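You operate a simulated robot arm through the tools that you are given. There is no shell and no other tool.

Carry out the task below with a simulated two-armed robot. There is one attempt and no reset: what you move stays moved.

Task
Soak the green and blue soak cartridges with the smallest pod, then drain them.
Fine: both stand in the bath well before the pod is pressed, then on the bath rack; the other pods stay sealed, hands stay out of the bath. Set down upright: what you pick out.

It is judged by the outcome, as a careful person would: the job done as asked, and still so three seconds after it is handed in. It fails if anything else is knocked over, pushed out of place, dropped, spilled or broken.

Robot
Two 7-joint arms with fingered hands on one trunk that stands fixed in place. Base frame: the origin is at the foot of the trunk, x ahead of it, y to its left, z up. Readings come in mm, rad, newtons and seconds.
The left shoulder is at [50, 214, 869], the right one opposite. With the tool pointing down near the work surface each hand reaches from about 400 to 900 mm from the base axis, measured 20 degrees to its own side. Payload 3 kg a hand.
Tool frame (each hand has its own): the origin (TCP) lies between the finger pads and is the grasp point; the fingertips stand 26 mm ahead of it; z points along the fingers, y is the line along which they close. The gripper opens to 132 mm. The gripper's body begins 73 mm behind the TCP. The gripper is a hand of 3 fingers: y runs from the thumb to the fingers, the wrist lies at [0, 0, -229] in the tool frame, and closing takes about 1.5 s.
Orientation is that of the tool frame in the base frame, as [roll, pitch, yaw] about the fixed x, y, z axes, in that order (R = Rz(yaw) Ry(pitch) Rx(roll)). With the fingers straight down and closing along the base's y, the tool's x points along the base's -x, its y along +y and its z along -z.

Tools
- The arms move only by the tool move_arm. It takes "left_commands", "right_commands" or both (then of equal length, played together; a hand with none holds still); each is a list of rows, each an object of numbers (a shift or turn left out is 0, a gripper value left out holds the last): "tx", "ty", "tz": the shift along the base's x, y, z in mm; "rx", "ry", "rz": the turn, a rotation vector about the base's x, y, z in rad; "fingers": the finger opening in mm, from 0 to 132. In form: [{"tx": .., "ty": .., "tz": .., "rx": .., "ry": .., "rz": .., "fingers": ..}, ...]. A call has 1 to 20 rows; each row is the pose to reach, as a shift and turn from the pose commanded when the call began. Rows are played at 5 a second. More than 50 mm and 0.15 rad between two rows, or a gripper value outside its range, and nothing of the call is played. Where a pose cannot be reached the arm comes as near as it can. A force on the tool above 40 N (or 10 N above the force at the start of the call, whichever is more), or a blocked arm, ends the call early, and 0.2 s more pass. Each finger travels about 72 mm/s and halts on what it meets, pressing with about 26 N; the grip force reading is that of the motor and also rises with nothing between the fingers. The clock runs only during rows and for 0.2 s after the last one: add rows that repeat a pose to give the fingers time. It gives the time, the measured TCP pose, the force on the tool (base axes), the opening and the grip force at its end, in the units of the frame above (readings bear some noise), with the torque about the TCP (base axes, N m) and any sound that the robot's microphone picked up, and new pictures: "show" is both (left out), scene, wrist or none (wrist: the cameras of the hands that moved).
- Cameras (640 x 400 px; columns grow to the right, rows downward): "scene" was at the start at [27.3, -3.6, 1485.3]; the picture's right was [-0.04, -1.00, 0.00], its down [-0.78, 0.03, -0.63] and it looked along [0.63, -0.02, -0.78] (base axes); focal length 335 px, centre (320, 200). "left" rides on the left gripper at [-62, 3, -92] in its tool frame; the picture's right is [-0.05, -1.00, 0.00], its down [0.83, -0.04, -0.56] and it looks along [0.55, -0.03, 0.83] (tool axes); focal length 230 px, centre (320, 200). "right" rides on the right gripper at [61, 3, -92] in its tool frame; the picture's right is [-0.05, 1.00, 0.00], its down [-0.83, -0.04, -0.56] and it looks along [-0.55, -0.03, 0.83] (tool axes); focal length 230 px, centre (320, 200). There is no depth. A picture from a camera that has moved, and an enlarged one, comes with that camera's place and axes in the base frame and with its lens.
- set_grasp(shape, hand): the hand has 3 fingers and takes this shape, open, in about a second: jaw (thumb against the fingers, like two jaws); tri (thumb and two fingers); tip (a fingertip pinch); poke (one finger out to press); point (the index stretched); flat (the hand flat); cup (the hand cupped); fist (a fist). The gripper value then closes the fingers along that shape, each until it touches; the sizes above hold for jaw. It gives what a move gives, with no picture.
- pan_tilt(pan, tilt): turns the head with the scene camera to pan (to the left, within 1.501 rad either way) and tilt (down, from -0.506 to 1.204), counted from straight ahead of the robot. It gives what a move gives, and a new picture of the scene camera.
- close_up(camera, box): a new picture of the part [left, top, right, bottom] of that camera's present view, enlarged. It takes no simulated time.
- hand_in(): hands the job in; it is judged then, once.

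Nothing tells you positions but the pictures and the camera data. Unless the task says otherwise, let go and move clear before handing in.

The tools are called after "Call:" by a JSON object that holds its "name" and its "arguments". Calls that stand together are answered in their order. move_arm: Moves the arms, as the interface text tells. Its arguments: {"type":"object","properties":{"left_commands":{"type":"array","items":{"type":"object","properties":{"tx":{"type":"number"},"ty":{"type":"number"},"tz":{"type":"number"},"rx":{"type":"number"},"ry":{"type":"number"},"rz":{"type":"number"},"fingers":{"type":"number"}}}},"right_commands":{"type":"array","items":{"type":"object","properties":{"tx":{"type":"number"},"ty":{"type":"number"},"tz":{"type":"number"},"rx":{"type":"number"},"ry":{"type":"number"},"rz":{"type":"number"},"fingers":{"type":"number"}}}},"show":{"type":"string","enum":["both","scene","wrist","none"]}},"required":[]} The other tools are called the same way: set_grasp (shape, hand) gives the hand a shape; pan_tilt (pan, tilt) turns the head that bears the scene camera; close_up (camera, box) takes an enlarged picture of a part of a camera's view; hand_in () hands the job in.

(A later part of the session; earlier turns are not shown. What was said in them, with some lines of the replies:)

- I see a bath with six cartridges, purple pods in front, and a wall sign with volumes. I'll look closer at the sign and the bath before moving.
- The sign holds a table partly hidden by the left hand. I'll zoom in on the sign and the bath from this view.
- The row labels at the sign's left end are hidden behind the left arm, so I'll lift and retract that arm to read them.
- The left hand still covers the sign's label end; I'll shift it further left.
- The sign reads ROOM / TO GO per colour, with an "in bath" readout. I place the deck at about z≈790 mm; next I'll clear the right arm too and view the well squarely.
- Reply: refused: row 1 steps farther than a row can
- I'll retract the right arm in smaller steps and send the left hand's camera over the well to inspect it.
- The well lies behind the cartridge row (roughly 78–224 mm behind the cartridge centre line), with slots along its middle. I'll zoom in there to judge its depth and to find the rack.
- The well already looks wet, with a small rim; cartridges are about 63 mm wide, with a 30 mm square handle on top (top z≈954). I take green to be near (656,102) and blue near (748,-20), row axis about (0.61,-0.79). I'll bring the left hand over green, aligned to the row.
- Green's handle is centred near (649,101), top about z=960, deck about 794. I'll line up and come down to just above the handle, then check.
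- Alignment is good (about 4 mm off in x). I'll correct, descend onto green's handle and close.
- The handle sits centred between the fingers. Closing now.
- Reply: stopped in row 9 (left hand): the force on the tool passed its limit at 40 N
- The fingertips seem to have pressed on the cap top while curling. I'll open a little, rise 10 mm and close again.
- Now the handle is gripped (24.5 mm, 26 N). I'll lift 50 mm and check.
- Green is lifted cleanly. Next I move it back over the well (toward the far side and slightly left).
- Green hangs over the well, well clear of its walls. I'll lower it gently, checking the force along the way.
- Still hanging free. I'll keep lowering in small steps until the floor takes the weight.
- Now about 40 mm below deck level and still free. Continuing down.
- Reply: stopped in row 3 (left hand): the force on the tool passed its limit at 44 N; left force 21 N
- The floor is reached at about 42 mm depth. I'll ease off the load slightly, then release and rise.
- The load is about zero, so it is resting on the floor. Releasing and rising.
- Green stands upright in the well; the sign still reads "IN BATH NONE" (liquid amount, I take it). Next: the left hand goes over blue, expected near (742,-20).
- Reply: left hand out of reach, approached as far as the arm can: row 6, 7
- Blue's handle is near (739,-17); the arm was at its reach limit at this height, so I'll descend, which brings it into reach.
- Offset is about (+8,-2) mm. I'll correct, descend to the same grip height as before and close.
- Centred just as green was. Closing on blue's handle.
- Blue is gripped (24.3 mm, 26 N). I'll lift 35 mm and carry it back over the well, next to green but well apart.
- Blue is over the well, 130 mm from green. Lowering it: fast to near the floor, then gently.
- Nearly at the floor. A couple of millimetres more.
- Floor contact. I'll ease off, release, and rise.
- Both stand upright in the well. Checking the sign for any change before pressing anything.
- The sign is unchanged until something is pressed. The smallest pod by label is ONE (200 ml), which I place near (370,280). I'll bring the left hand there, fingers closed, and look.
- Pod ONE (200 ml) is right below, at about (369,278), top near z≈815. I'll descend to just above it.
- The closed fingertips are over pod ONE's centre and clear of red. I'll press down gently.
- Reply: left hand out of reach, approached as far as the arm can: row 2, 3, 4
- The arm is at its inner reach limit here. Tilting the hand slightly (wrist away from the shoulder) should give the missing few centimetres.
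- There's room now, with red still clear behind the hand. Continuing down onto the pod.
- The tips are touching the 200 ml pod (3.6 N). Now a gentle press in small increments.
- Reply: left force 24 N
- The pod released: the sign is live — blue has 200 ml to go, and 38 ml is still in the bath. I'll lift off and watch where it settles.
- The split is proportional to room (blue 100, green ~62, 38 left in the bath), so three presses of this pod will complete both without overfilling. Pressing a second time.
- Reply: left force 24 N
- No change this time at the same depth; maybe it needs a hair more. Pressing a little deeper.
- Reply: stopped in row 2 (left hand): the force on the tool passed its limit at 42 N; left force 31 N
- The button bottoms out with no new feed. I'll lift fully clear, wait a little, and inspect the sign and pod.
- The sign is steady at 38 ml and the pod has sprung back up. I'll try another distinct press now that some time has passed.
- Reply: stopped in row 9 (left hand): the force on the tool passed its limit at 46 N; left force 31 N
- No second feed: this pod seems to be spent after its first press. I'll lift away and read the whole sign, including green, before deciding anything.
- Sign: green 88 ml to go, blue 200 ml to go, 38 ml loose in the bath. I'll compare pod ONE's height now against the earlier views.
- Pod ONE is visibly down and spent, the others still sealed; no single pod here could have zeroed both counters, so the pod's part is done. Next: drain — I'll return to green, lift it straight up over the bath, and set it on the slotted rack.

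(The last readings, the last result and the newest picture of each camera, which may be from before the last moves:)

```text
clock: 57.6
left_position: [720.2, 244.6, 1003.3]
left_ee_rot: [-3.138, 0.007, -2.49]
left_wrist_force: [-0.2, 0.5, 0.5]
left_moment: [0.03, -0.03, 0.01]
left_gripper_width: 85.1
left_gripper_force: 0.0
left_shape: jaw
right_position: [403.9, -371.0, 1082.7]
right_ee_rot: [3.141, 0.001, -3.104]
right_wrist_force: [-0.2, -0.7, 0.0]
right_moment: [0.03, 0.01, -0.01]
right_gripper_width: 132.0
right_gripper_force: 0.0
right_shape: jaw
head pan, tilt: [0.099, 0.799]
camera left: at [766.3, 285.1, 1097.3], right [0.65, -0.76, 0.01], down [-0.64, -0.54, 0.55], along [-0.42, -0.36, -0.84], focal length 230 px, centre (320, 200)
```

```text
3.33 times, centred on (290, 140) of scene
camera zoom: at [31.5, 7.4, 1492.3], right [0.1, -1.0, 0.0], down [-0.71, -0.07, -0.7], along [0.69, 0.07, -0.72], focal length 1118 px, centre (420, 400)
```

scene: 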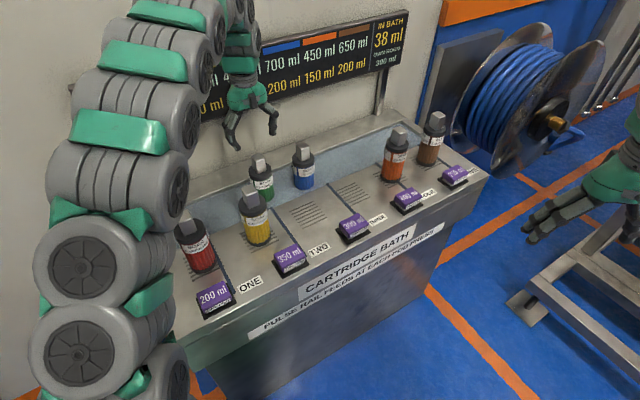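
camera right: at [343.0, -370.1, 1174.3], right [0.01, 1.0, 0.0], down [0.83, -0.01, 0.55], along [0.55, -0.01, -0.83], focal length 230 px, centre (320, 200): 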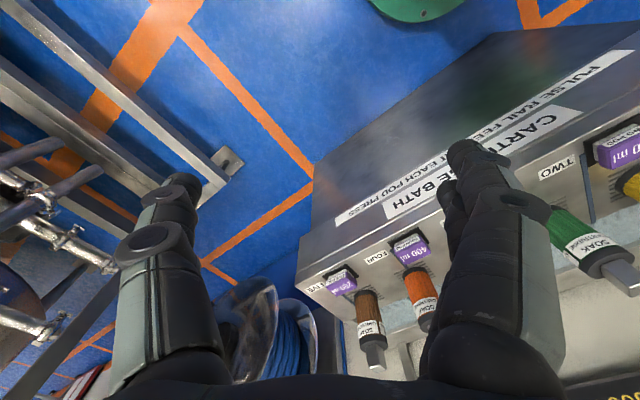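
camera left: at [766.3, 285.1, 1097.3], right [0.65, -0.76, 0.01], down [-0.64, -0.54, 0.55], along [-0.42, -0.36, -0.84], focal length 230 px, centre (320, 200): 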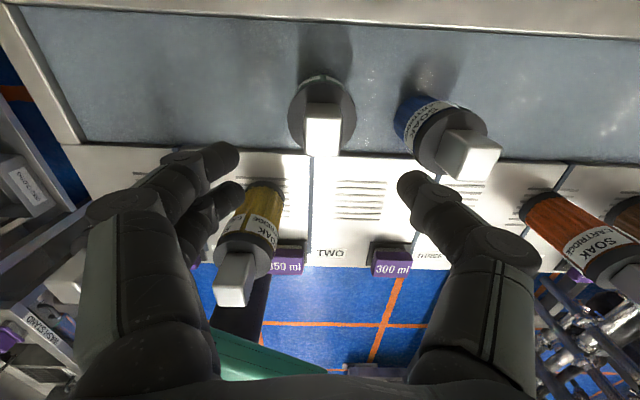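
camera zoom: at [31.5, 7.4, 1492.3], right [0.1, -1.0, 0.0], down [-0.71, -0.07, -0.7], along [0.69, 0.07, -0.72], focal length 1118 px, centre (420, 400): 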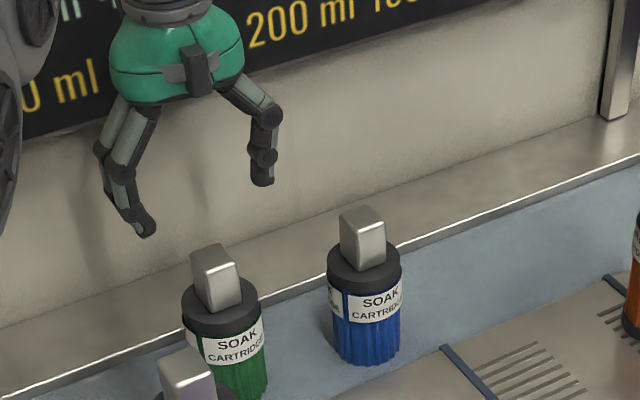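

Aligned over green. Descending to the grip height (fingers stay well above the bath rim) and closing.

Call:
{"name": "move_arm", "arguments": {"left_commands": [{"tx": 2, "ty": 0, "tz": -35}, {"tx": 2, "ty": 0, "tz": -65}, {"tx": 2, "ty": 0, "tz": -85}, {"tx": 2, "ty": 0, "tz": -91}, {"tx": 2, "ty": 0, "tz": -91}, {"tx": 2, "tz": -91, "fingers": 10}, {"tx": 2, "tz": -91, "fingers": 10}, {"tx": 2, "tz": -91, "fingers": 10}, {"tx": 2, "tz": -91, "fingers": 10}, {"tx": 2, "tz": -91, "fingers": 10}, {"tx": 2, "tz": -91, "fingers": 10}, {"tx": 2, "tz": -91, "fingers": 10}], "show": "both"}}

Call:
{"name": "close_up", "arguments": {"camera": "scene", "box": [220, 80, 360, 200]}}

```text
clock: 60.2
left_position: [722.4, 246.2, 913.1]
left_ee_rot: [-3.136, 0.007, -2.491]
left_wrist_force: [-0.5, 0.2, -0.3]
left_moment: [-0.01, 0.0, -0.01]
left_gripper_width: 24.6
left_gripper_force: 25.8
left_shape: jaw
right_position: [403.9, -370.7, 1081.8]
right_ee_rot: [3.14, -0.001, -3.104]
right_wrist_force: [0.8, -0.4, -0.4]
right_moment: [-0.02, -0.02, 0.0]
right_gripper_width: 132.0
right_gripper_force: 0.0
right_shape: jaw
head pan, tilt: [0.099, 0.799]
camera left: at [769.0, 285.6, 1006.5], right [0.65, -0.76, 0.01], down [-0.64, -0.54, 0.55], along [-0.42, -0.36, -0.84], focal length 230 px, centre (320, 200)
```

scene: 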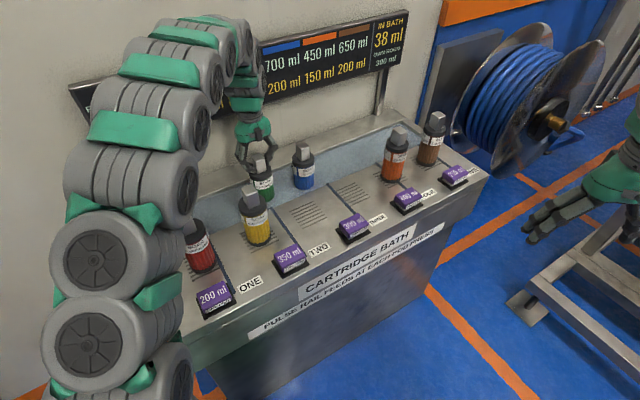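
left: 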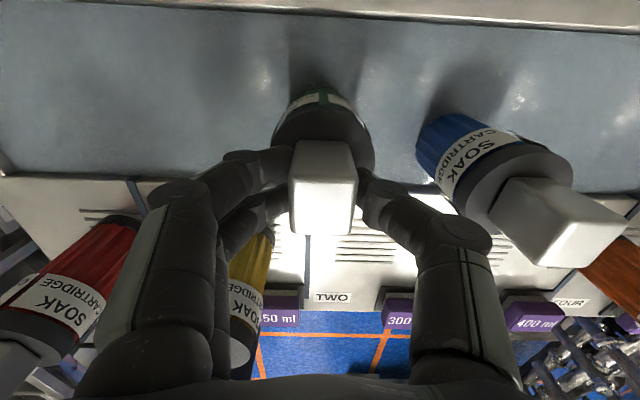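

```text
3.33 times, centred on (290, 140) of scene
camera zoom: at [31.5, 7.4, 1492.3], right [0.1, -1.0, 0.0], down [-0.71, -0.07, -0.7], along [0.69, 0.07, -0.72], focal length 1118 px, centre (420, 400)
```

zoom: 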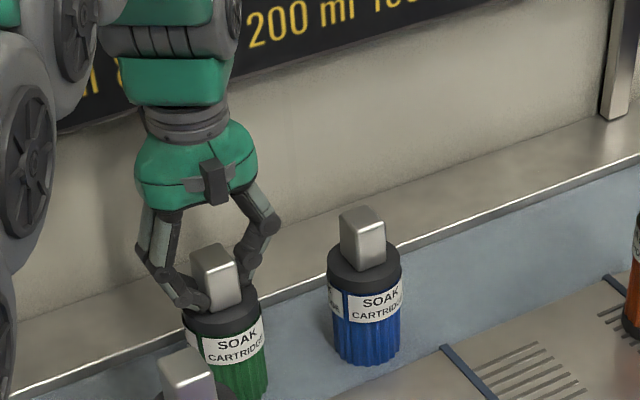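

Green is gripped. Lifting it slowly straight up above the rim, and pausing over the bath so it drips there.

Call:
{"name": "move_arm", "arguments": {"left_commands": [{"tz": 8}, {"tz": 20}, {"tz": 35}, {"tz": 50}, {"tz": 65}, {"tz": 80}, {"tz": 90}, {"tz": 90}, {"tz": 90}, {"tz": 90}, {"tz": 90}, {"tz": 90}], "show": "scene"}}

Call:
{"name": "close_up", "arguments": {"camera": "scene", "box": [220, 80, 360, 200]}}

Call:
{"name": "close_up", "arguments": {"camera": "scene", "box": [60, 0, 420, 170]}}

```text
clock: 62.8
left_position: [721.6, 244.2, 1003.9]
left_ee_rot: [-3.136, 0.007, -2.492]
left_wrist_force: [0.1, -0.6, -2.5]
left_moment: [0.0, -0.01, 0.01]
left_gripper_width: 24.4
left_gripper_force: 26.5
left_shape: jaw
right_position: [404.9, -371.4, 1083.4]
right_ee_rot: [3.141, -0.001, -3.106]
right_wrist_force: [-0.2, 0.0, 0.4]
right_moment: [0.01, 0.02, -0.02]
right_gripper_width: 131.9
right_gripper_force: 0.0
right_shape: jaw
head pan, tilt: [0.099, 0.799]
```

scene: 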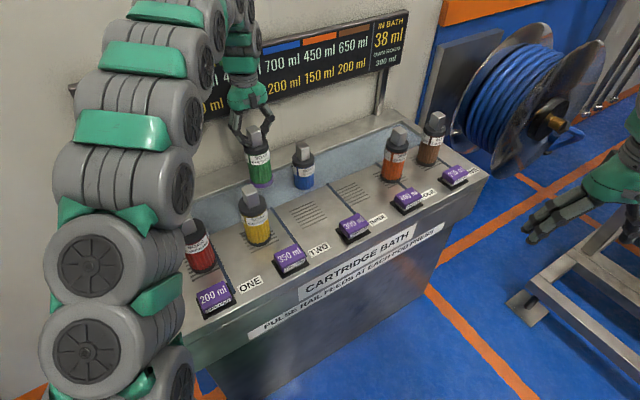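

```text
3.33 times, centred on (290, 140) of scene
camera zoom: at [31.5, 7.4, 1492.3], right [0.1, -1.0, 0.0], down [-0.71, -0.07, -0.7], along [0.69, 0.07, -0.72], focal length 1118 px, centre (420, 400)
```

zoom: 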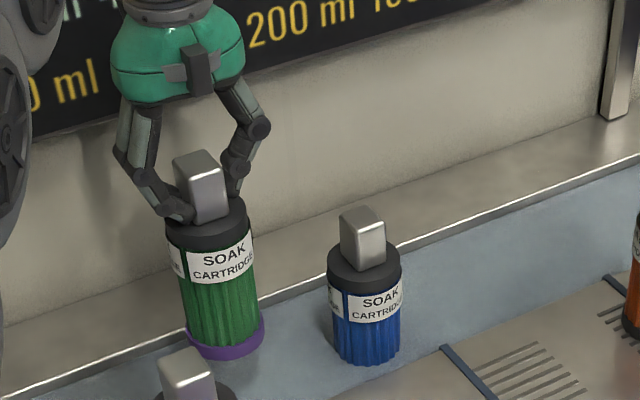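

```text
1.78 times, centred on (240, 85) of scene
camera zoom: at [31.5, 7.4, 1492.3], right [0.1, -1.0, 0.0], down [-0.71, -0.07, -0.7], along [0.69, 0.07, -0.72], focal length 596 px, centre (462, 404)
```

zoom: 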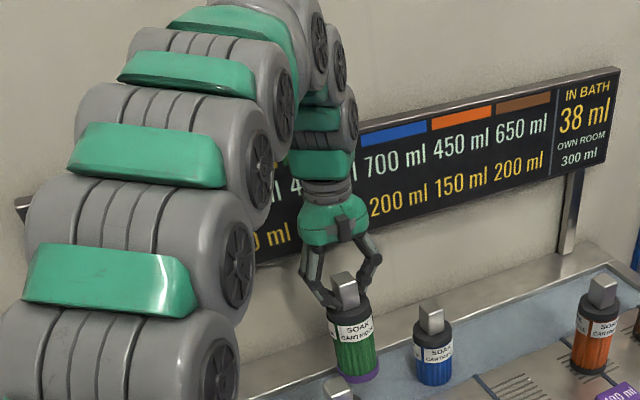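

Green's base ring has turned purple, so it took the soak. I'll carry it to its rack slots.

Call:
{"name": "move_arm", "arguments": {"left_commands": [{"tx": -18, "ty": -36}, {"tx": -36, "ty": -72}, {"tx": -54, "ty": -108}, {"tx": -72, "ty": -144}, {"tx": -72, "ty": -144}], "show": "both"}}

Call:
{"name": "close_up", "arguments": {"camera": "scene", "box": [250, 90, 370, 230]}}

Call:
{"name": "close_up", "arguments": {"camera": "left", "box": [160, 0, 480, 200]}}

Call:
{"name": "close_up", "arguments": {"camera": "scene", "box": [60, 0, 420, 170]}}

```text
clock: 64.0
left_position: [650.7, 99.3, 1002.8]
left_ee_rot: [-3.136, 0.007, -2.492]
left_wrist_force: [0.9, -0.1, -2.5]
left_moment: [0.02, -0.03, -0.03]
left_gripper_width: 24.4
left_gripper_force: 26.1
left_shape: jaw
right_position: [404.5, -371.6, 1083.7]
right_ee_rot: [3.142, -0.001, -3.106]
right_wrist_force: [-0.2, -0.6, -0.5]
right_moment: [0.0, 0.03, 0.02]
right_gripper_width: 131.9
right_gripper_force: 0.0
right_shape: jaw
head pan, tilt: [0.099, 0.799]
camera left: at [697.8, 138.7, 1095.7], right [0.65, -0.76, 0.01], down [-0.64, -0.54, 0.55], along [-0.42, -0.36, -0.84], focal length 230 px, centre (320, 200)
```

scene: 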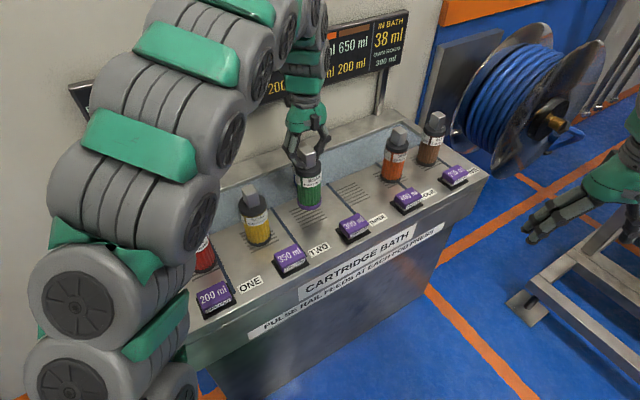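
left: 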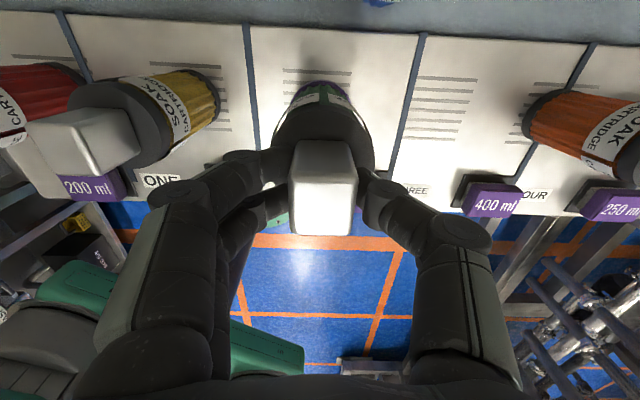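

```text
2.86 times, centred on (310, 160) of scene
camera zoom: at [31.5, 7.4, 1492.3], right [0.1, -1.0, 0.0], down [-0.71, -0.07, -0.7], along [0.69, 0.07, -0.72], focal length 958 px, centre (349, 314)
```

zoom: 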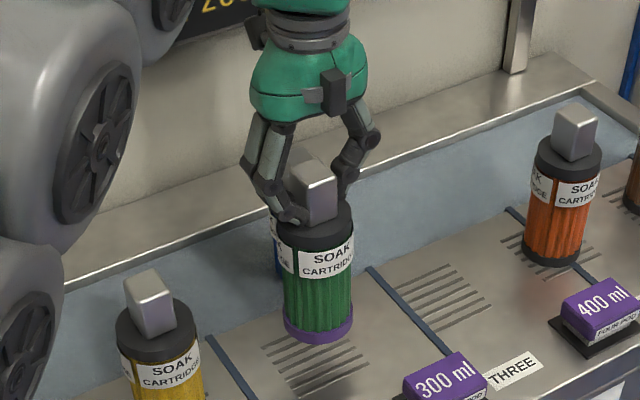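

```text
2.00 times, centred on (320, 100) of left
camera zoom: at [697.8, 138.7, 1095.7], right [0.65, -0.76, 0.01], down [-0.64, -0.54, 0.55], along [-0.42, -0.36, -0.84], focal length 460 px, centre (320, 400)
```

zoom: 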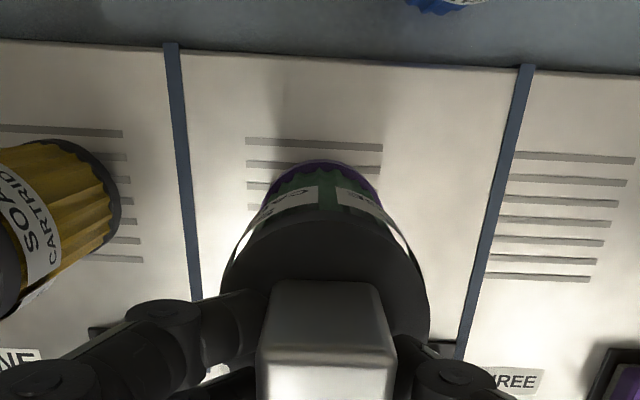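

```text
1.78 times, centred on (240, 85) of scene
camera zoom: at [31.5, 7.4, 1492.3], right [0.1, -1.0, 0.0], down [-0.71, -0.07, -0.7], along [0.69, 0.07, -0.72], focal length 596 px, centre (462, 404)
```

zoom: 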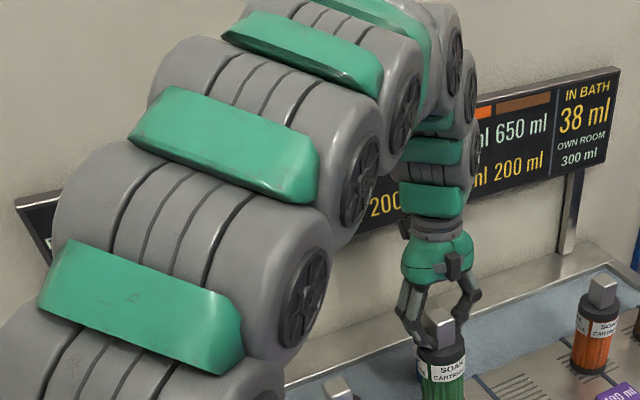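

Over its slots. Lowering gently to the deck.

Call:
{"name": "move_arm", "arguments": {"left_commands": [{"tz": -15}, {"tz": -30}, {"tz": -40}, {"tz": -45}, {"tz": -47}, {"tz": -48.5}, {"tz": -48.5}], "show": "none"}}

```text
clock: 65.6
left_position: [649.6, 100.4, 953.5]
left_ee_rot: [-3.136, 0.007, -2.488]
left_wrist_force: [0.5, -0.2, -2.7]
left_moment: [-0.01, 0.02, 0.01]
left_gripper_width: 24.4
left_gripper_force: 25.8
left_shape: jaw
right_position: [403.8, -371.9, 1082.0]
right_ee_rot: [-3.141, 0.0, -3.104]
right_wrist_force: [0.5, 0.5, -0.7]
right_moment: [0.01, 0.02, -0.02]
right_gripper_width: 131.6
right_gripper_force: 0.1
right_shape: jaw
head pan, tilt: [0.099, 0.799]
```

Still hanging by a hair; a bit lower.

Call:
{"name": "move_arm", "arguments": {"left_commands": [{"tz": -1}, {"tz": -2}, {"tz": -2}], "show": "none"}}

```text
clock: 66.4
left_position: [650.1, 99.8, 952.6]
left_ee_rot: [-3.138, 0.007, -2.489]
left_wrist_force: [-1.3, -2.0, 9.6]
left_moment: [-0.01, 0.0, 0.02]
left_gripper_width: 24.7
left_gripper_force: 26.0
left_shape: jaw
right_position: [402.0, -370.3, 1080.9]
right_ee_rot: [-3.141, 0.001, -3.104]
right_wrist_force: [0.0, -0.4, 0.2]
right_moment: [0.01, -0.02, 0.0]
right_gripper_width: 131.8
right_gripper_force: 0.1
right_shape: jaw
head pan, tilt: [0.099, 0.799]
```

It's down. Easing off, releasing and rising.

Call:
{"name": "move_arm", "arguments": {"left_commands": [{"tz": 0.7}, {"tz": 0.7, "fingers": 45}, {"tz": 0.7, "fingers": 70}, {"tz": 0.7, "fingers": 85}, {"tz": 0.7, "fingers": 85}, {"tz": 20, "fingers": 85}, {"tz": 50, "fingers": 85}, {"tz": 90, "fingers": 85}, {"tz": 90, "fingers": 85}], "show": "both"}}

Call:
{"name": "close_up", "arguments": {"camera": "scene", "box": [250, 90, 370, 230]}}

Call:
{"name": "close_up", "arguments": {"camera": "left", "box": [160, 0, 480, 200]}}

```text
clock: 68.4
left_position: [653.2, 104.4, 1045.0]
left_ee_rot: [-3.138, 0.005, -2.49]
left_wrist_force: [-0.1, -0.8, 0.0]
left_moment: [0.01, -0.03, 0.01]
left_gripper_width: 84.5
left_gripper_force: 0.1
left_shape: jaw
right_position: [404.2, -370.9, 1082.0]
right_ee_rot: [-3.141, 0.001, -3.105]
right_wrist_force: [-0.5, 0.0, -1.1]
right_moment: [0.02, 0.01, -0.01]
right_gripper_width: 131.9
right_gripper_force: 0.1
right_shape: jaw
head pan, tilt: [0.099, 0.799]
camera left: at [699.8, 143.0, 1137.8], right [0.65, -0.76, 0.0], down [-0.64, -0.54, 0.55], along [-0.42, -0.36, -0.83], focal length 230 px, centre (320, 200)
```

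scene: 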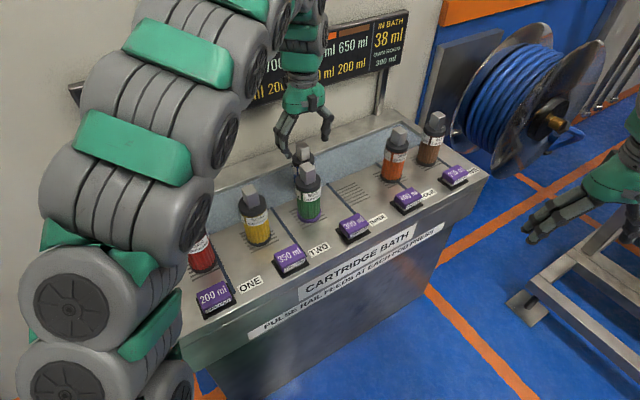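
left: 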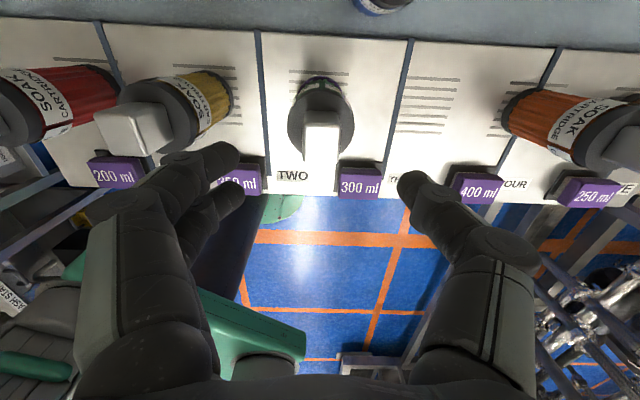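

```text
2.86 times, centred on (310, 160) of scene
camera zoom: at [31.5, 7.4, 1492.3], right [0.1, -1.0, 0.0], down [-0.71, -0.07, -0.7], along [0.69, 0.07, -0.72], focal length 958 px, centre (349, 314)
```

zoom: 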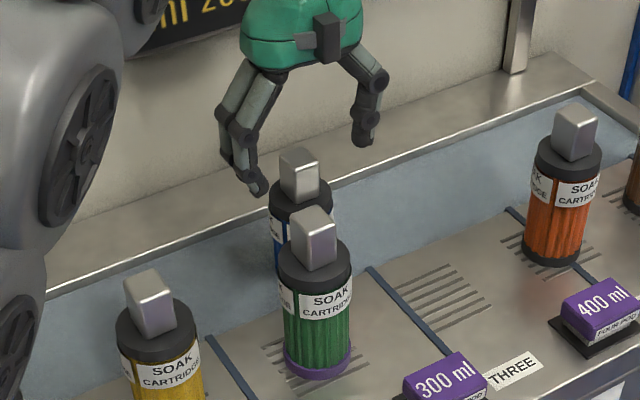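

```text
2.00 times, centred on (320, 100) of left
camera zoom: at [699.8, 143.0, 1137.8], right [0.65, -0.76, 0.0], down [-0.64, -0.54, 0.55], along [-0.42, -0.36, -0.83], focal length 460 px, centre (320, 400)
```

zoom: 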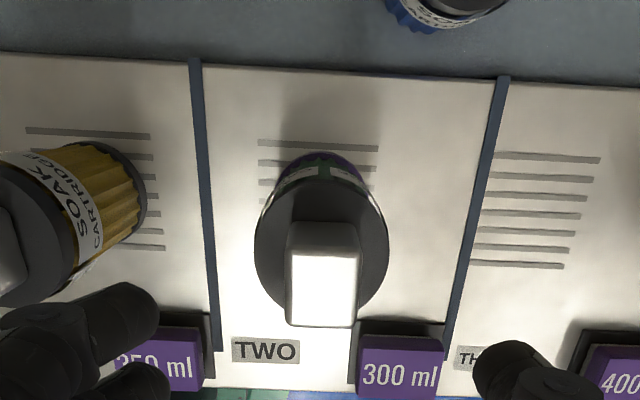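

Green stands upright on its rack slots. Next, blue, at (789,133) in the well.

Call:
{"name": "move_arm", "arguments": {"left_commands": [{"tx": 40, "ty": 10, "tz": -10}, {"tx": 80, "ty": 20, "tz": -20}, {"tx": 115, "ty": 28, "tz": -30}, {"tx": 138, "ty": 33, "tz": -40}, {"tx": 138, "ty": 33, "tz": -50}, {"tx": 138, "ty": 33, "tz": -50}], "show": "both"}}

Call:
{"name": "close_up", "arguments": {"camera": "left", "box": [160, 0, 480, 200]}}

```text
clock: 69.8
left_position: [789.6, 133.5, 992.0]
left_ee_rot: [-3.137, 0.007, -2.493]
left_wrist_force: [0.0, -0.1, 0.5]
left_moment: [-0.02, -0.04, 0.0]
left_gripper_width: 84.4
left_gripper_force: 0.1
left_shape: jaw
right_position: [404.3, -371.3, 1082.4]
right_ee_rot: [-3.139, 0.0, -3.105]
right_wrist_force: [-0.2, -0.5, -0.2]
right_moment: [-0.01, 0.02, -0.02]
right_gripper_width: 131.9
right_gripper_force: 0.1
right_shape: jaw
head pan, tilt: [0.099, 0.799]
camera left: at [836.6, 173.7, 1085.2], right [0.65, -0.76, 0.01], down [-0.64, -0.54, 0.55], along [-0.42, -0.36, -0.84], focal length 230 px, centre (320, 200)
```

scene: 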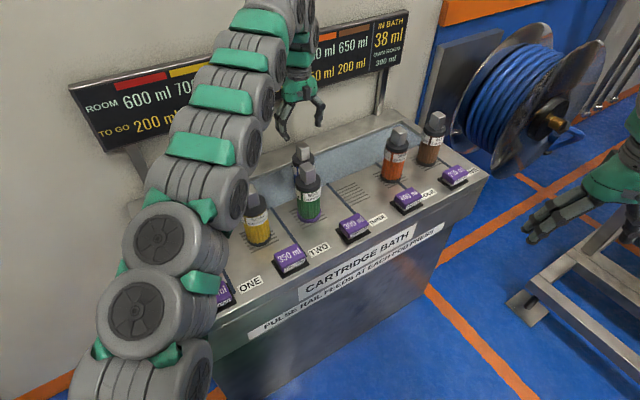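
left: 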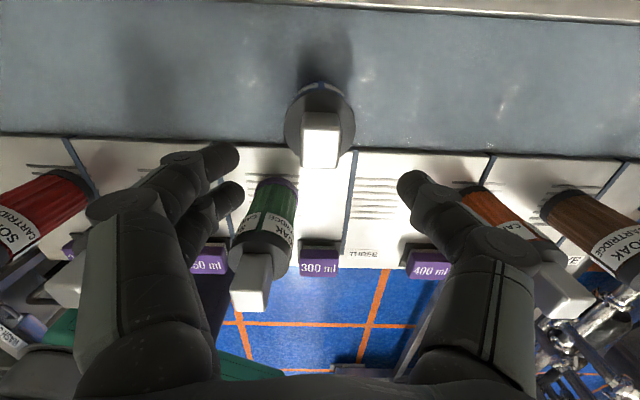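

```text
2.00 times, centred on (320, 100) of left
camera zoom: at [836.6, 173.7, 1085.2], right [0.65, -0.76, 0.01], down [-0.64, -0.54, 0.55], along [-0.42, -0.36, -0.84], focal length 460 px, centre (320, 400)
```

zoom: 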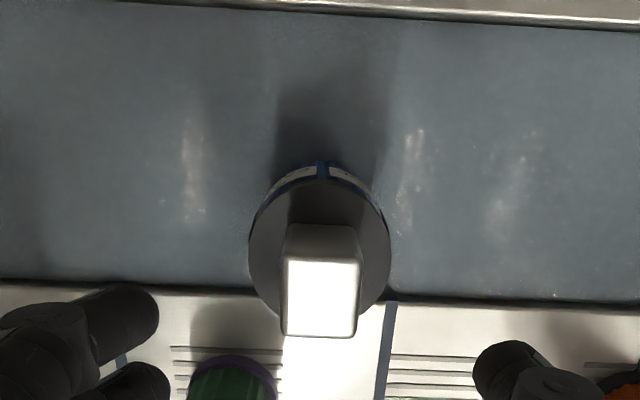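

Aligned over blue. Descending and closing.

Call:
{"name": "move_arm", "arguments": {"left_commands": [{"tx": -2, "tz": -30}, {"tx": -2, "tz": -55}, {"tx": -2, "tz": -73}, {"tx": -2, "tz": -78}, {"tx": -2, "tz": -78}, {"tx": -2, "tz": -78, "fingers": 10}, {"tx": -2, "tz": -78, "fingers": 10}, {"tx": -2, "tz": -78, "fingers": 10}, {"tx": -2, "tz": -78, "fingers": 10}, {"tx": -2, "tz": -78, "fingers": 10}, {"tx": -2, "tz": -78, "fingers": 10}, {"tx": -2, "tz": -78, "fingers": 10}], "show": "both"}}

```text
clock: 72.4
left_position: [785.5, 133.6, 914.9]
left_ee_rot: [-3.137, 0.007, -2.49]
left_wrist_force: [0.0, 0.2, -0.5]
left_moment: [0.0, 0.03, 0.03]
left_gripper_width: 23.5
left_gripper_force: 26.2
left_shape: jaw
right_position: [404.3, -371.7, 1083.4]
right_ee_rot: [-3.141, 0.0, -3.106]
right_wrist_force: [0.4, 0.3, -0.1]
right_moment: [0.0, -0.01, -0.03]
right_gripper_width: 132.1
right_gripper_force: 0.0
right_shape: jaw
head pan, tilt: [0.099, 0.799]
camera left: at [833.0, 173.0, 1007.6], right [0.65, -0.76, 0.01], down [-0.64, -0.54, 0.55], along [-0.42, -0.36, -0.84], focal length 230 px, centre (320, 200)
```

scene: 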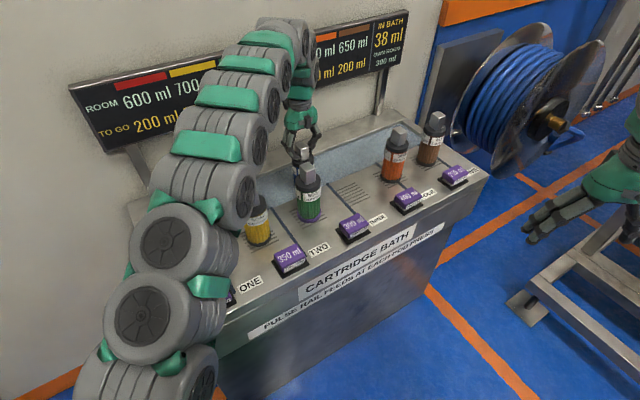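
left: 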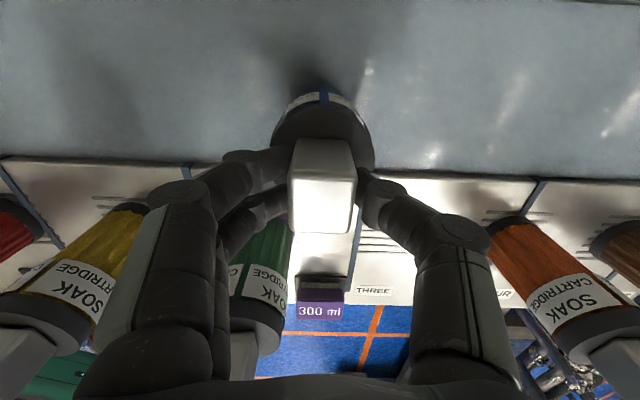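

Blue is gripped. Lifting slowly above the rim and pausing to drip over the bath.

Call:
{"name": "move_arm", "arguments": {"left_commands": [{"tz": 8}, {"tz": 20}, {"tz": 35}, {"tz": 50}, {"tz": 65}, {"tz": 80}, {"tz": 80}, {"tz": 80}, {"tz": 80}, {"tz": 80}, {"tz": 80}], "show": "scene"}}

Call:
{"name": "close_up", "arguments": {"camera": "scene", "box": [250, 70, 390, 200]}}

```text
clock: 74.8
left_position: [785.6, 132.8, 994.5]
left_ee_rot: [-3.135, 0.006, -2.492]
left_wrist_force: [-0.2, 0.0, -2.8]
left_moment: [0.01, -0.01, 0.0]
left_gripper_width: 23.5
left_gripper_force: 26.1
left_shape: jaw
right_position: [403.6, -371.2, 1082.8]
right_ee_rot: [3.14, 0.0, -3.104]
right_wrist_force: [-0.1, -0.6, -0.5]
right_moment: [0.0, -0.02, -0.03]
right_gripper_width: 132.1
right_gripper_force: 0.1
right_shape: jaw
head pan, tilt: [0.099, 0.799]
```

scene: 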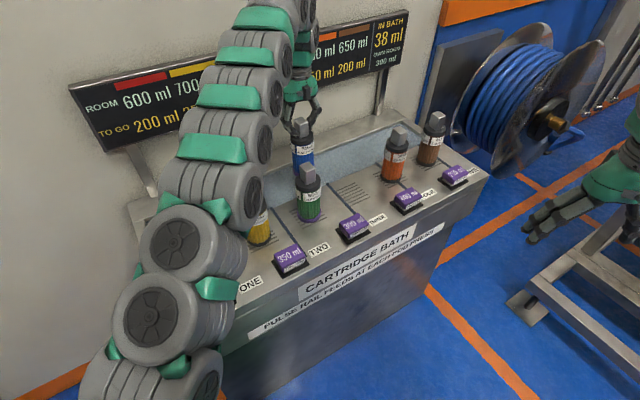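

```text
3.08 times, centred on (320, 135) of scene
camera zoom: at [31.5, 7.4, 1492.3], right [0.1, -1.0, 0.0], down [-0.71, -0.07, -0.7], along [0.69, 0.07, -0.72], focal length 1032 px, centre (320, 400)
```

zoom: 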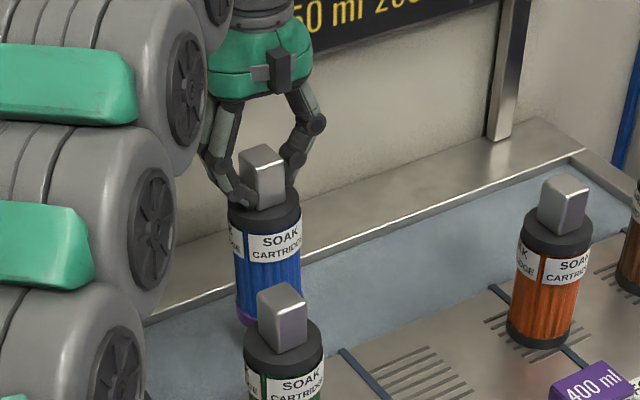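

Blue's ring is purple too. Carrying it to its own rack slots.

Call:
{"name": "move_arm", "arguments": {"left_commands": [{"tx": -12, "ty": -37}, {"tx": -24, "ty": -75}, {"tx": -36, "ty": -112}, {"tx": -48, "ty": -149}, {"tx": -48, "ty": -149}], "show": "both"}}

Call:
{"name": "close_up", "arguments": {"camera": "scene", "box": [290, 80, 420, 220]}}

Call:
{"name": "close_up", "arguments": {"camera": "left", "box": [160, 0, 480, 200]}}

```text
clock: 76.0
left_position: [739.2, -16.7, 996.0]
left_ee_rot: [-3.135, 0.007, -2.49]
left_wrist_force: [0.0, 0.0, -3.0]
left_moment: [-0.01, -0.03, 0.0]
left_gripper_width: 23.6
left_gripper_force: 25.6
left_shape: jaw
right_position: [403.7, -371.6, 1083.1]
right_ee_rot: [-3.14, 0.002, -3.105]
right_wrist_force: [0.3, -0.7, -0.1]
right_moment: [0.01, -0.03, 0.0]
right_gripper_width: 132.1
right_gripper_force: 0.1
right_shape: jaw
head pan, tilt: [0.099, 0.799]
camera left: at [786.4, 23.0, 1089.8], right [0.65, -0.76, 0.01], down [-0.64, -0.54, 0.55], along [-0.42, -0.36, -0.84], focal length 230 px, centre (320, 200)
```

scene: 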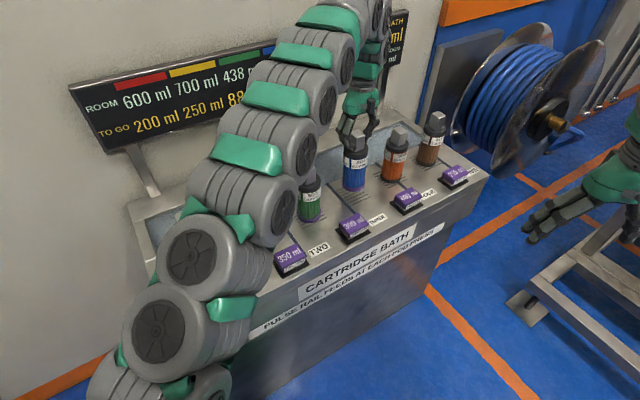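
left: 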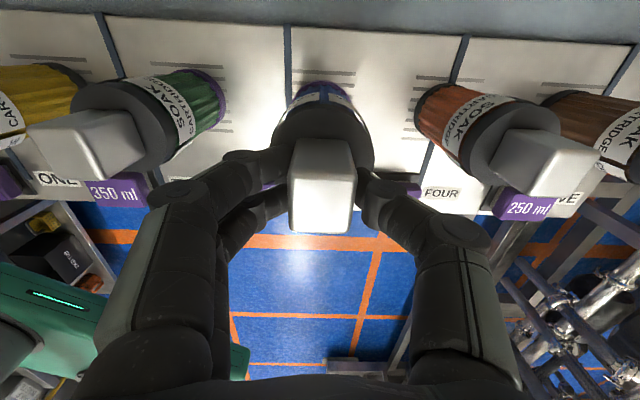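

```text
2.86 times, centred on (355, 150) of scene
camera zoom: at [31.5, 7.4, 1492.3], right [0.1, -1.0, 0.0], down [-0.71, -0.07, -0.7], along [0.69, 0.07, -0.72], focal length 958 px, centre (220, 343)
```

zoom: 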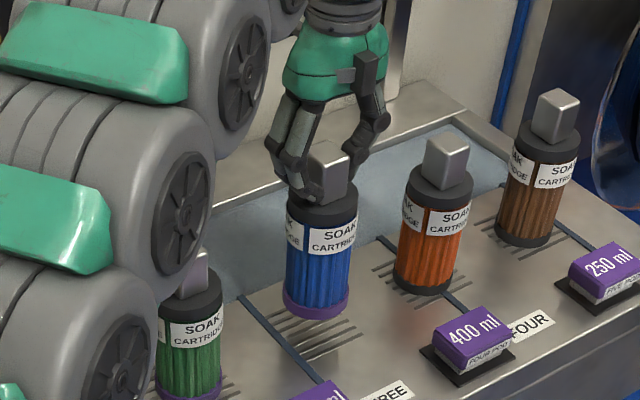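

```text
2.00 times, centred on (320, 100) of left
camera zoom: at [786.4, 23.0, 1089.8], right [0.65, -0.76, 0.01], down [-0.64, -0.54, 0.55], along [-0.42, -0.36, -0.84], focal length 460 px, centre (320, 400)
```

zoom: 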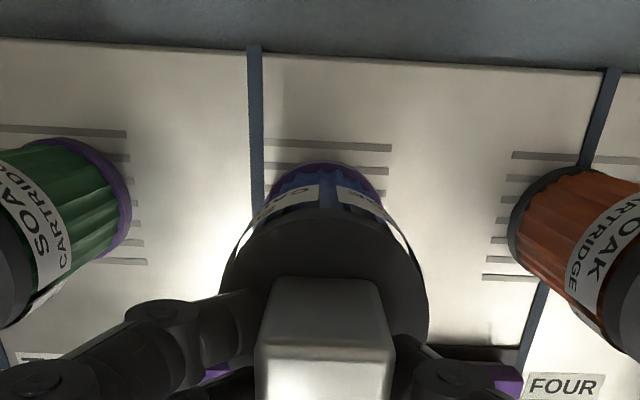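

Over its slots. Lowering gently.

Call:
{"name": "move_arm", "arguments": {"left_commands": [{"tz": -15}, {"tz": -28}, {"tz": -35}, {"tz": -38}, {"tz": -40}, {"tz": -40}], "show": "none"}}

```text
clock: 77.4
left_position: [738.8, -15.2, 956.0]
left_ee_rot: [-3.135, 0.008, -2.492]
left_wrist_force: [-0.5, 0.2, -2.6]
left_moment: [-0.02, 0.01, 0.02]
left_gripper_width: 23.7
left_gripper_force: 25.9
left_shape: jaw
right_position: [404.6, -370.4, 1082.4]
right_ee_rot: [3.141, 0.001, -3.105]
right_wrist_force: [0.4, 1.4, 0.8]
right_moment: [0.0, 0.02, -0.04]
right_gripper_width: 131.8
right_gripper_force: 0.1
right_shape: jaw
head pan, tilt: [0.099, 0.799]
```

A touch lower until the deck takes the weight.

Call:
{"name": "move_arm", "arguments": {"left_commands": [{"tz": -1}, {"tz": -2}, {"tz": -2}], "show": "none"}}

```text
clock: 78.2
left_position: [738.5, -15.3, 953.8]
left_ee_rot: [-3.135, 0.007, -2.489]
left_wrist_force: [1.5, -1.8, 8.4]
left_moment: [-0.04, 0.0, -0.01]
left_gripper_width: 23.9
left_gripper_force: 26.4
left_shape: jaw
right_position: [404.7, -370.6, 1081.6]
right_ee_rot: [3.141, -0.001, -3.105]
right_wrist_force: [-0.1, 0.5, 0.1]
right_moment: [0.01, 0.01, -0.02]
right_gripper_width: 131.9
right_gripper_force: 0.0
right_shape: jaw
head pan, tilt: [0.099, 0.799]
```

It's down. Releasing, rising and moving the arm clear.

Call:
{"name": "move_arm", "arguments": {"left_commands": [{"tz": 0.6}, {"tz": 0.6, "fingers": 45}, {"tz": 0.6, "fingers": 70}, {"tz": 0.6, "fingers": 85}, {"tz": 0.6, "fingers": 85}, {"tz": 20, "fingers": 85}, {"tz": 50, "fingers": 85}, {"tz": 80, "fingers": 85}, {"tx": -15, "ty": 30, "tz": 100, "fingers": 85}, {"tx": -35, "ty": 60, "tz": 120, "fingers": 85}, {"tx": -60, "ty": 95, "tz": 135, "fingers": 85}, {"tx": -85, "ty": 130, "tz": 150, "fingers": 85}, {"tx": -110, "ty": 165, "tz": 160, "fingers": 85}, {"tx": -135, "ty": 200, "tz": 170, "fingers": 85}, {"tx": -160, "ty": 235, "tz": 180, "fingers": 85}, {"tx": -185, "ty": 270, "tz": 190, "fingers": 85}, {"tx": -210, "ty": 305, "tz": 190, "fingers": 85}, {"tx": -240, "ty": 340, "tz": 190, "fingers": 85}, {"tx": -265, "ty": 375, "tz": 190, "fingers": 85}], "show": "scene"}}

Call:
{"name": "close_up", "arguments": {"camera": "scene", "box": [140, 100, 320, 300]}}

Call:
{"name": "close_up", "arguments": {"camera": "scene", "box": [280, 90, 480, 250]}}

Call:
{"name": "close_up", "arguments": {"camera": "scene", "box": [60, 0, 420, 170]}}

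```text
clock: 82.2
left_position: [474.9, 358.5, 1143.2]
left_ee_rot: [-3.137, 0.007, -2.491]
left_wrist_force: [0.1, 0.3, 0.6]
left_moment: [0.0, -0.02, 0.01]
left_gripper_width: 84.9
left_gripper_force: 0.1
left_shape: jaw
right_position: [404.5, -371.8, 1082.4]
right_ee_rot: [-3.139, 0.001, -3.105]
right_wrist_force: [0.2, 0.4, 0.0]
right_moment: [0.0, -0.02, 0.02]
right_gripper_width: 131.9
right_gripper_force: 0.1
right_shape: jaw
head pan, tilt: [0.099, 0.799]
```

scene: 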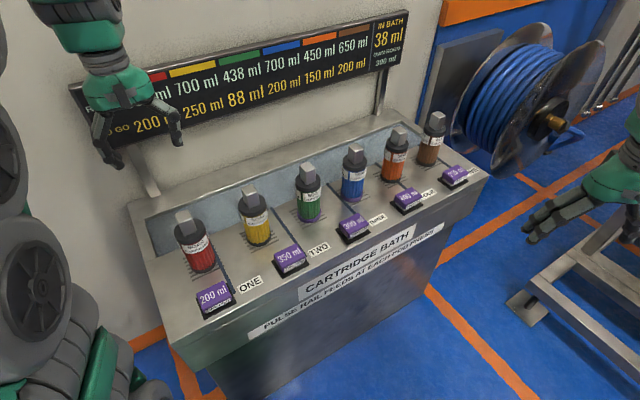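

```text
2.00 times, centred on (230, 200) of scene
camera zoom: at [31.4, 7.4, 1492.3], right [0.1, -1.0, 0.0], down [-0.71, -0.07, -0.7], along [0.69, 0.07, -0.72], focal length 670 px, centre (500, 200)
```

zoom: 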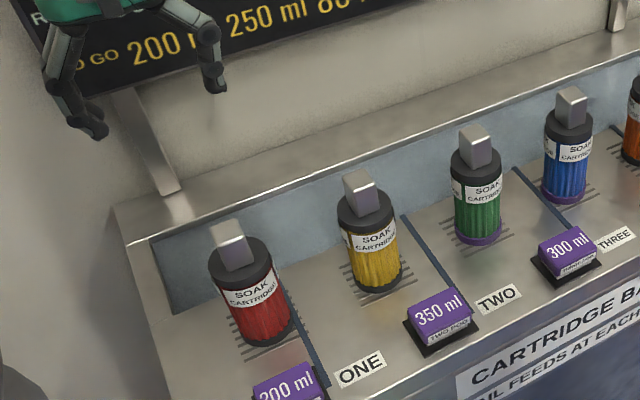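

```text
2.50 times, centred on (380, 170) of scene
camera zoom: at [31.4, 7.4, 1492.3], right [0.1, -1.0, 0.0], down [-0.71, -0.07, -0.7], along [0.69, 0.07, -0.72], focal length 838 px, centre (170, 275)
```

zoom: 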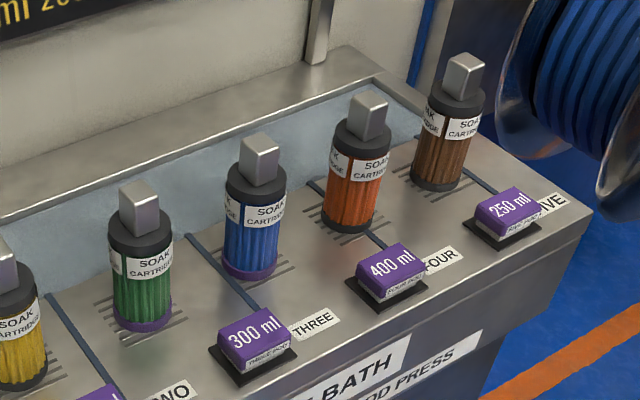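

```text
1.78 times, centred on (240, 85) of scene
camera zoom: at [31.4, 7.4, 1492.3], right [0.1, -1.0, 0.0], down [-0.71, -0.07, -0.7], along [0.69, 0.07, -0.72], focal length 596 px, centre (462, 404)
```

zoom: 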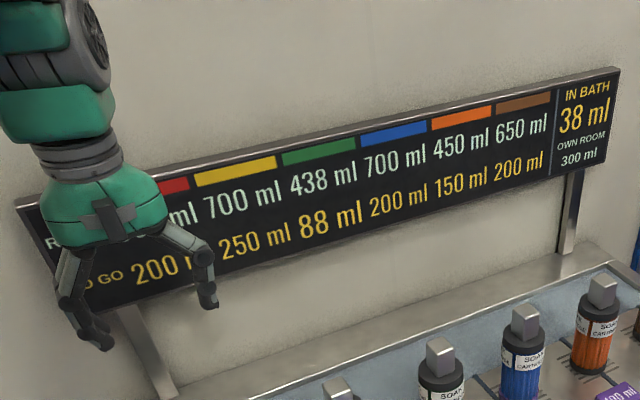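

Both cartridges stand upright on their rack slots. One last check of pod ONE and the overall state before handing in.

Call:
{"name": "close_up", "arguments": {"camera": "scene", "box": [185, 265, 265, 320]}}

Call:
{"name": "close_up", "arguments": {"camera": "scene", "box": [310, 195, 390, 250]}}

Call:
{"name": "close_up", "arguments": {"camera": "scene", "box": [290, 150, 390, 230]}}

```text
7.27 times, centred on (225, 292) of scene
camera zoom: at [31.4, 7.4, 1492.3], right [0.1, -1.0, 0.0], down [-0.71, -0.07, -0.7], along [0.69, 0.07, -0.72], focal length 2438 px, centre (1011, -473)
```

zoom: 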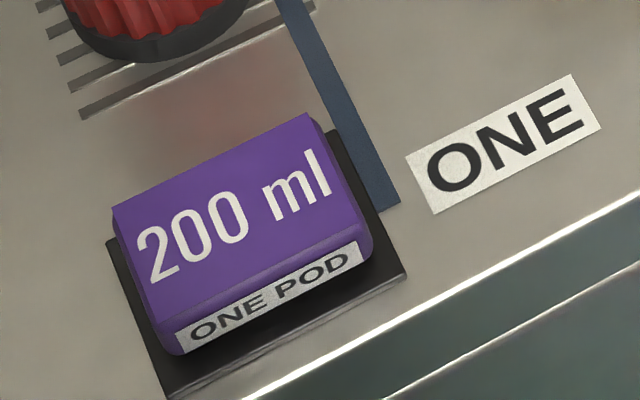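

```text
7.27 times, centred on (350, 222) of scene
camera zoom: at [31.4, 7.4, 1492.3], right [0.1, -1.0, 0.0], down [-0.71, -0.07, -0.7], along [0.69, 0.07, -0.72], focal length 2438 px, centre (102, 36)
```

zoom: 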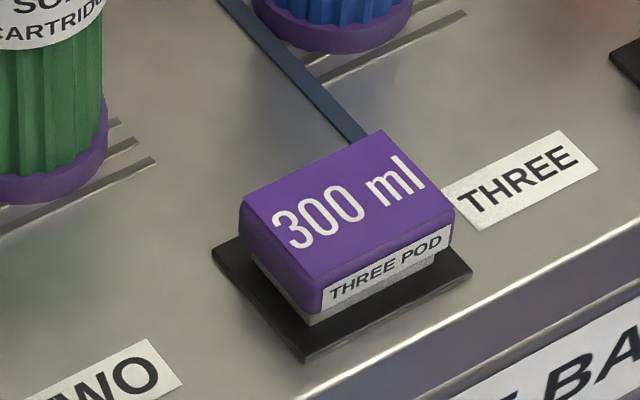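

```text
5.00 times, centred on (340, 190) of scene
camera zoom: at [31.4, 7.4, 1492.3], right [0.1, -1.0, 0.0], down [-0.71, -0.07, -0.7], along [0.69, 0.07, -0.72], focal length 1676 px, centre (220, 250)
```

zoom: 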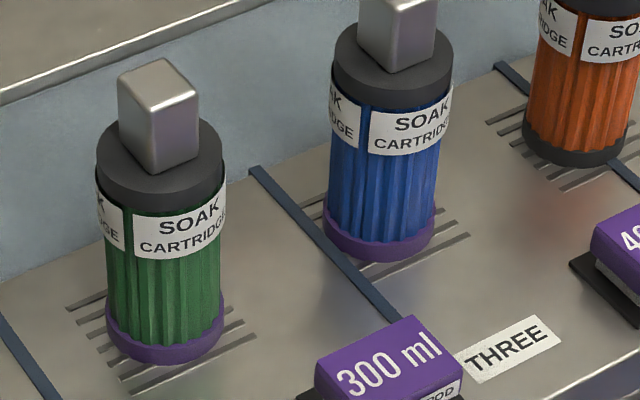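

Green and blue stand upright on their rack slots with purple (soaked) rings. Pod ONE (200 ml) is spent, the other pods are still sealed, and both hands are clear. The sign still shows 88 ml (green) and 200 ml (blue) to go, and that pod has no more to give. I'm handing in.

Call:
{"name": "hand_in", "arguments": {}}

```text
The job is handed in.
```

I soaked green and blue with pod ONE (200 ml), the smallest by label, and drained them. The wall sign still shows 88 ml to go for green and 200 ml for blue. The job is handed in, and I don't know the verdict.

- **Soak:** Both cartridges stood in the bath well before I pressed the pod. The pod fed once: about 100 ml went to blue, 62 ml to green, and 38 ml stayed in the bath. I pressed it again, but it gave nothing more and has stayed down.
- **Shortfall:** The pod's liquid splits in proportion to each item's room. At that split, even the 400 ml pod would not have brought either cartridge's "to go" figure to zero. I took "smallest pod" literally and left the others sealed. If a zero reading was required, this falls short.
- **Drain:** Both are upright on the slotted deck spots where they started, which I took to be the bath rack. Their base rings have turned purple, which I read as soaked.
- **Everything else:** The other four pods look sealed, the hands stayed above the bath, and in the last pictures nothing else had been moved or knocked over.
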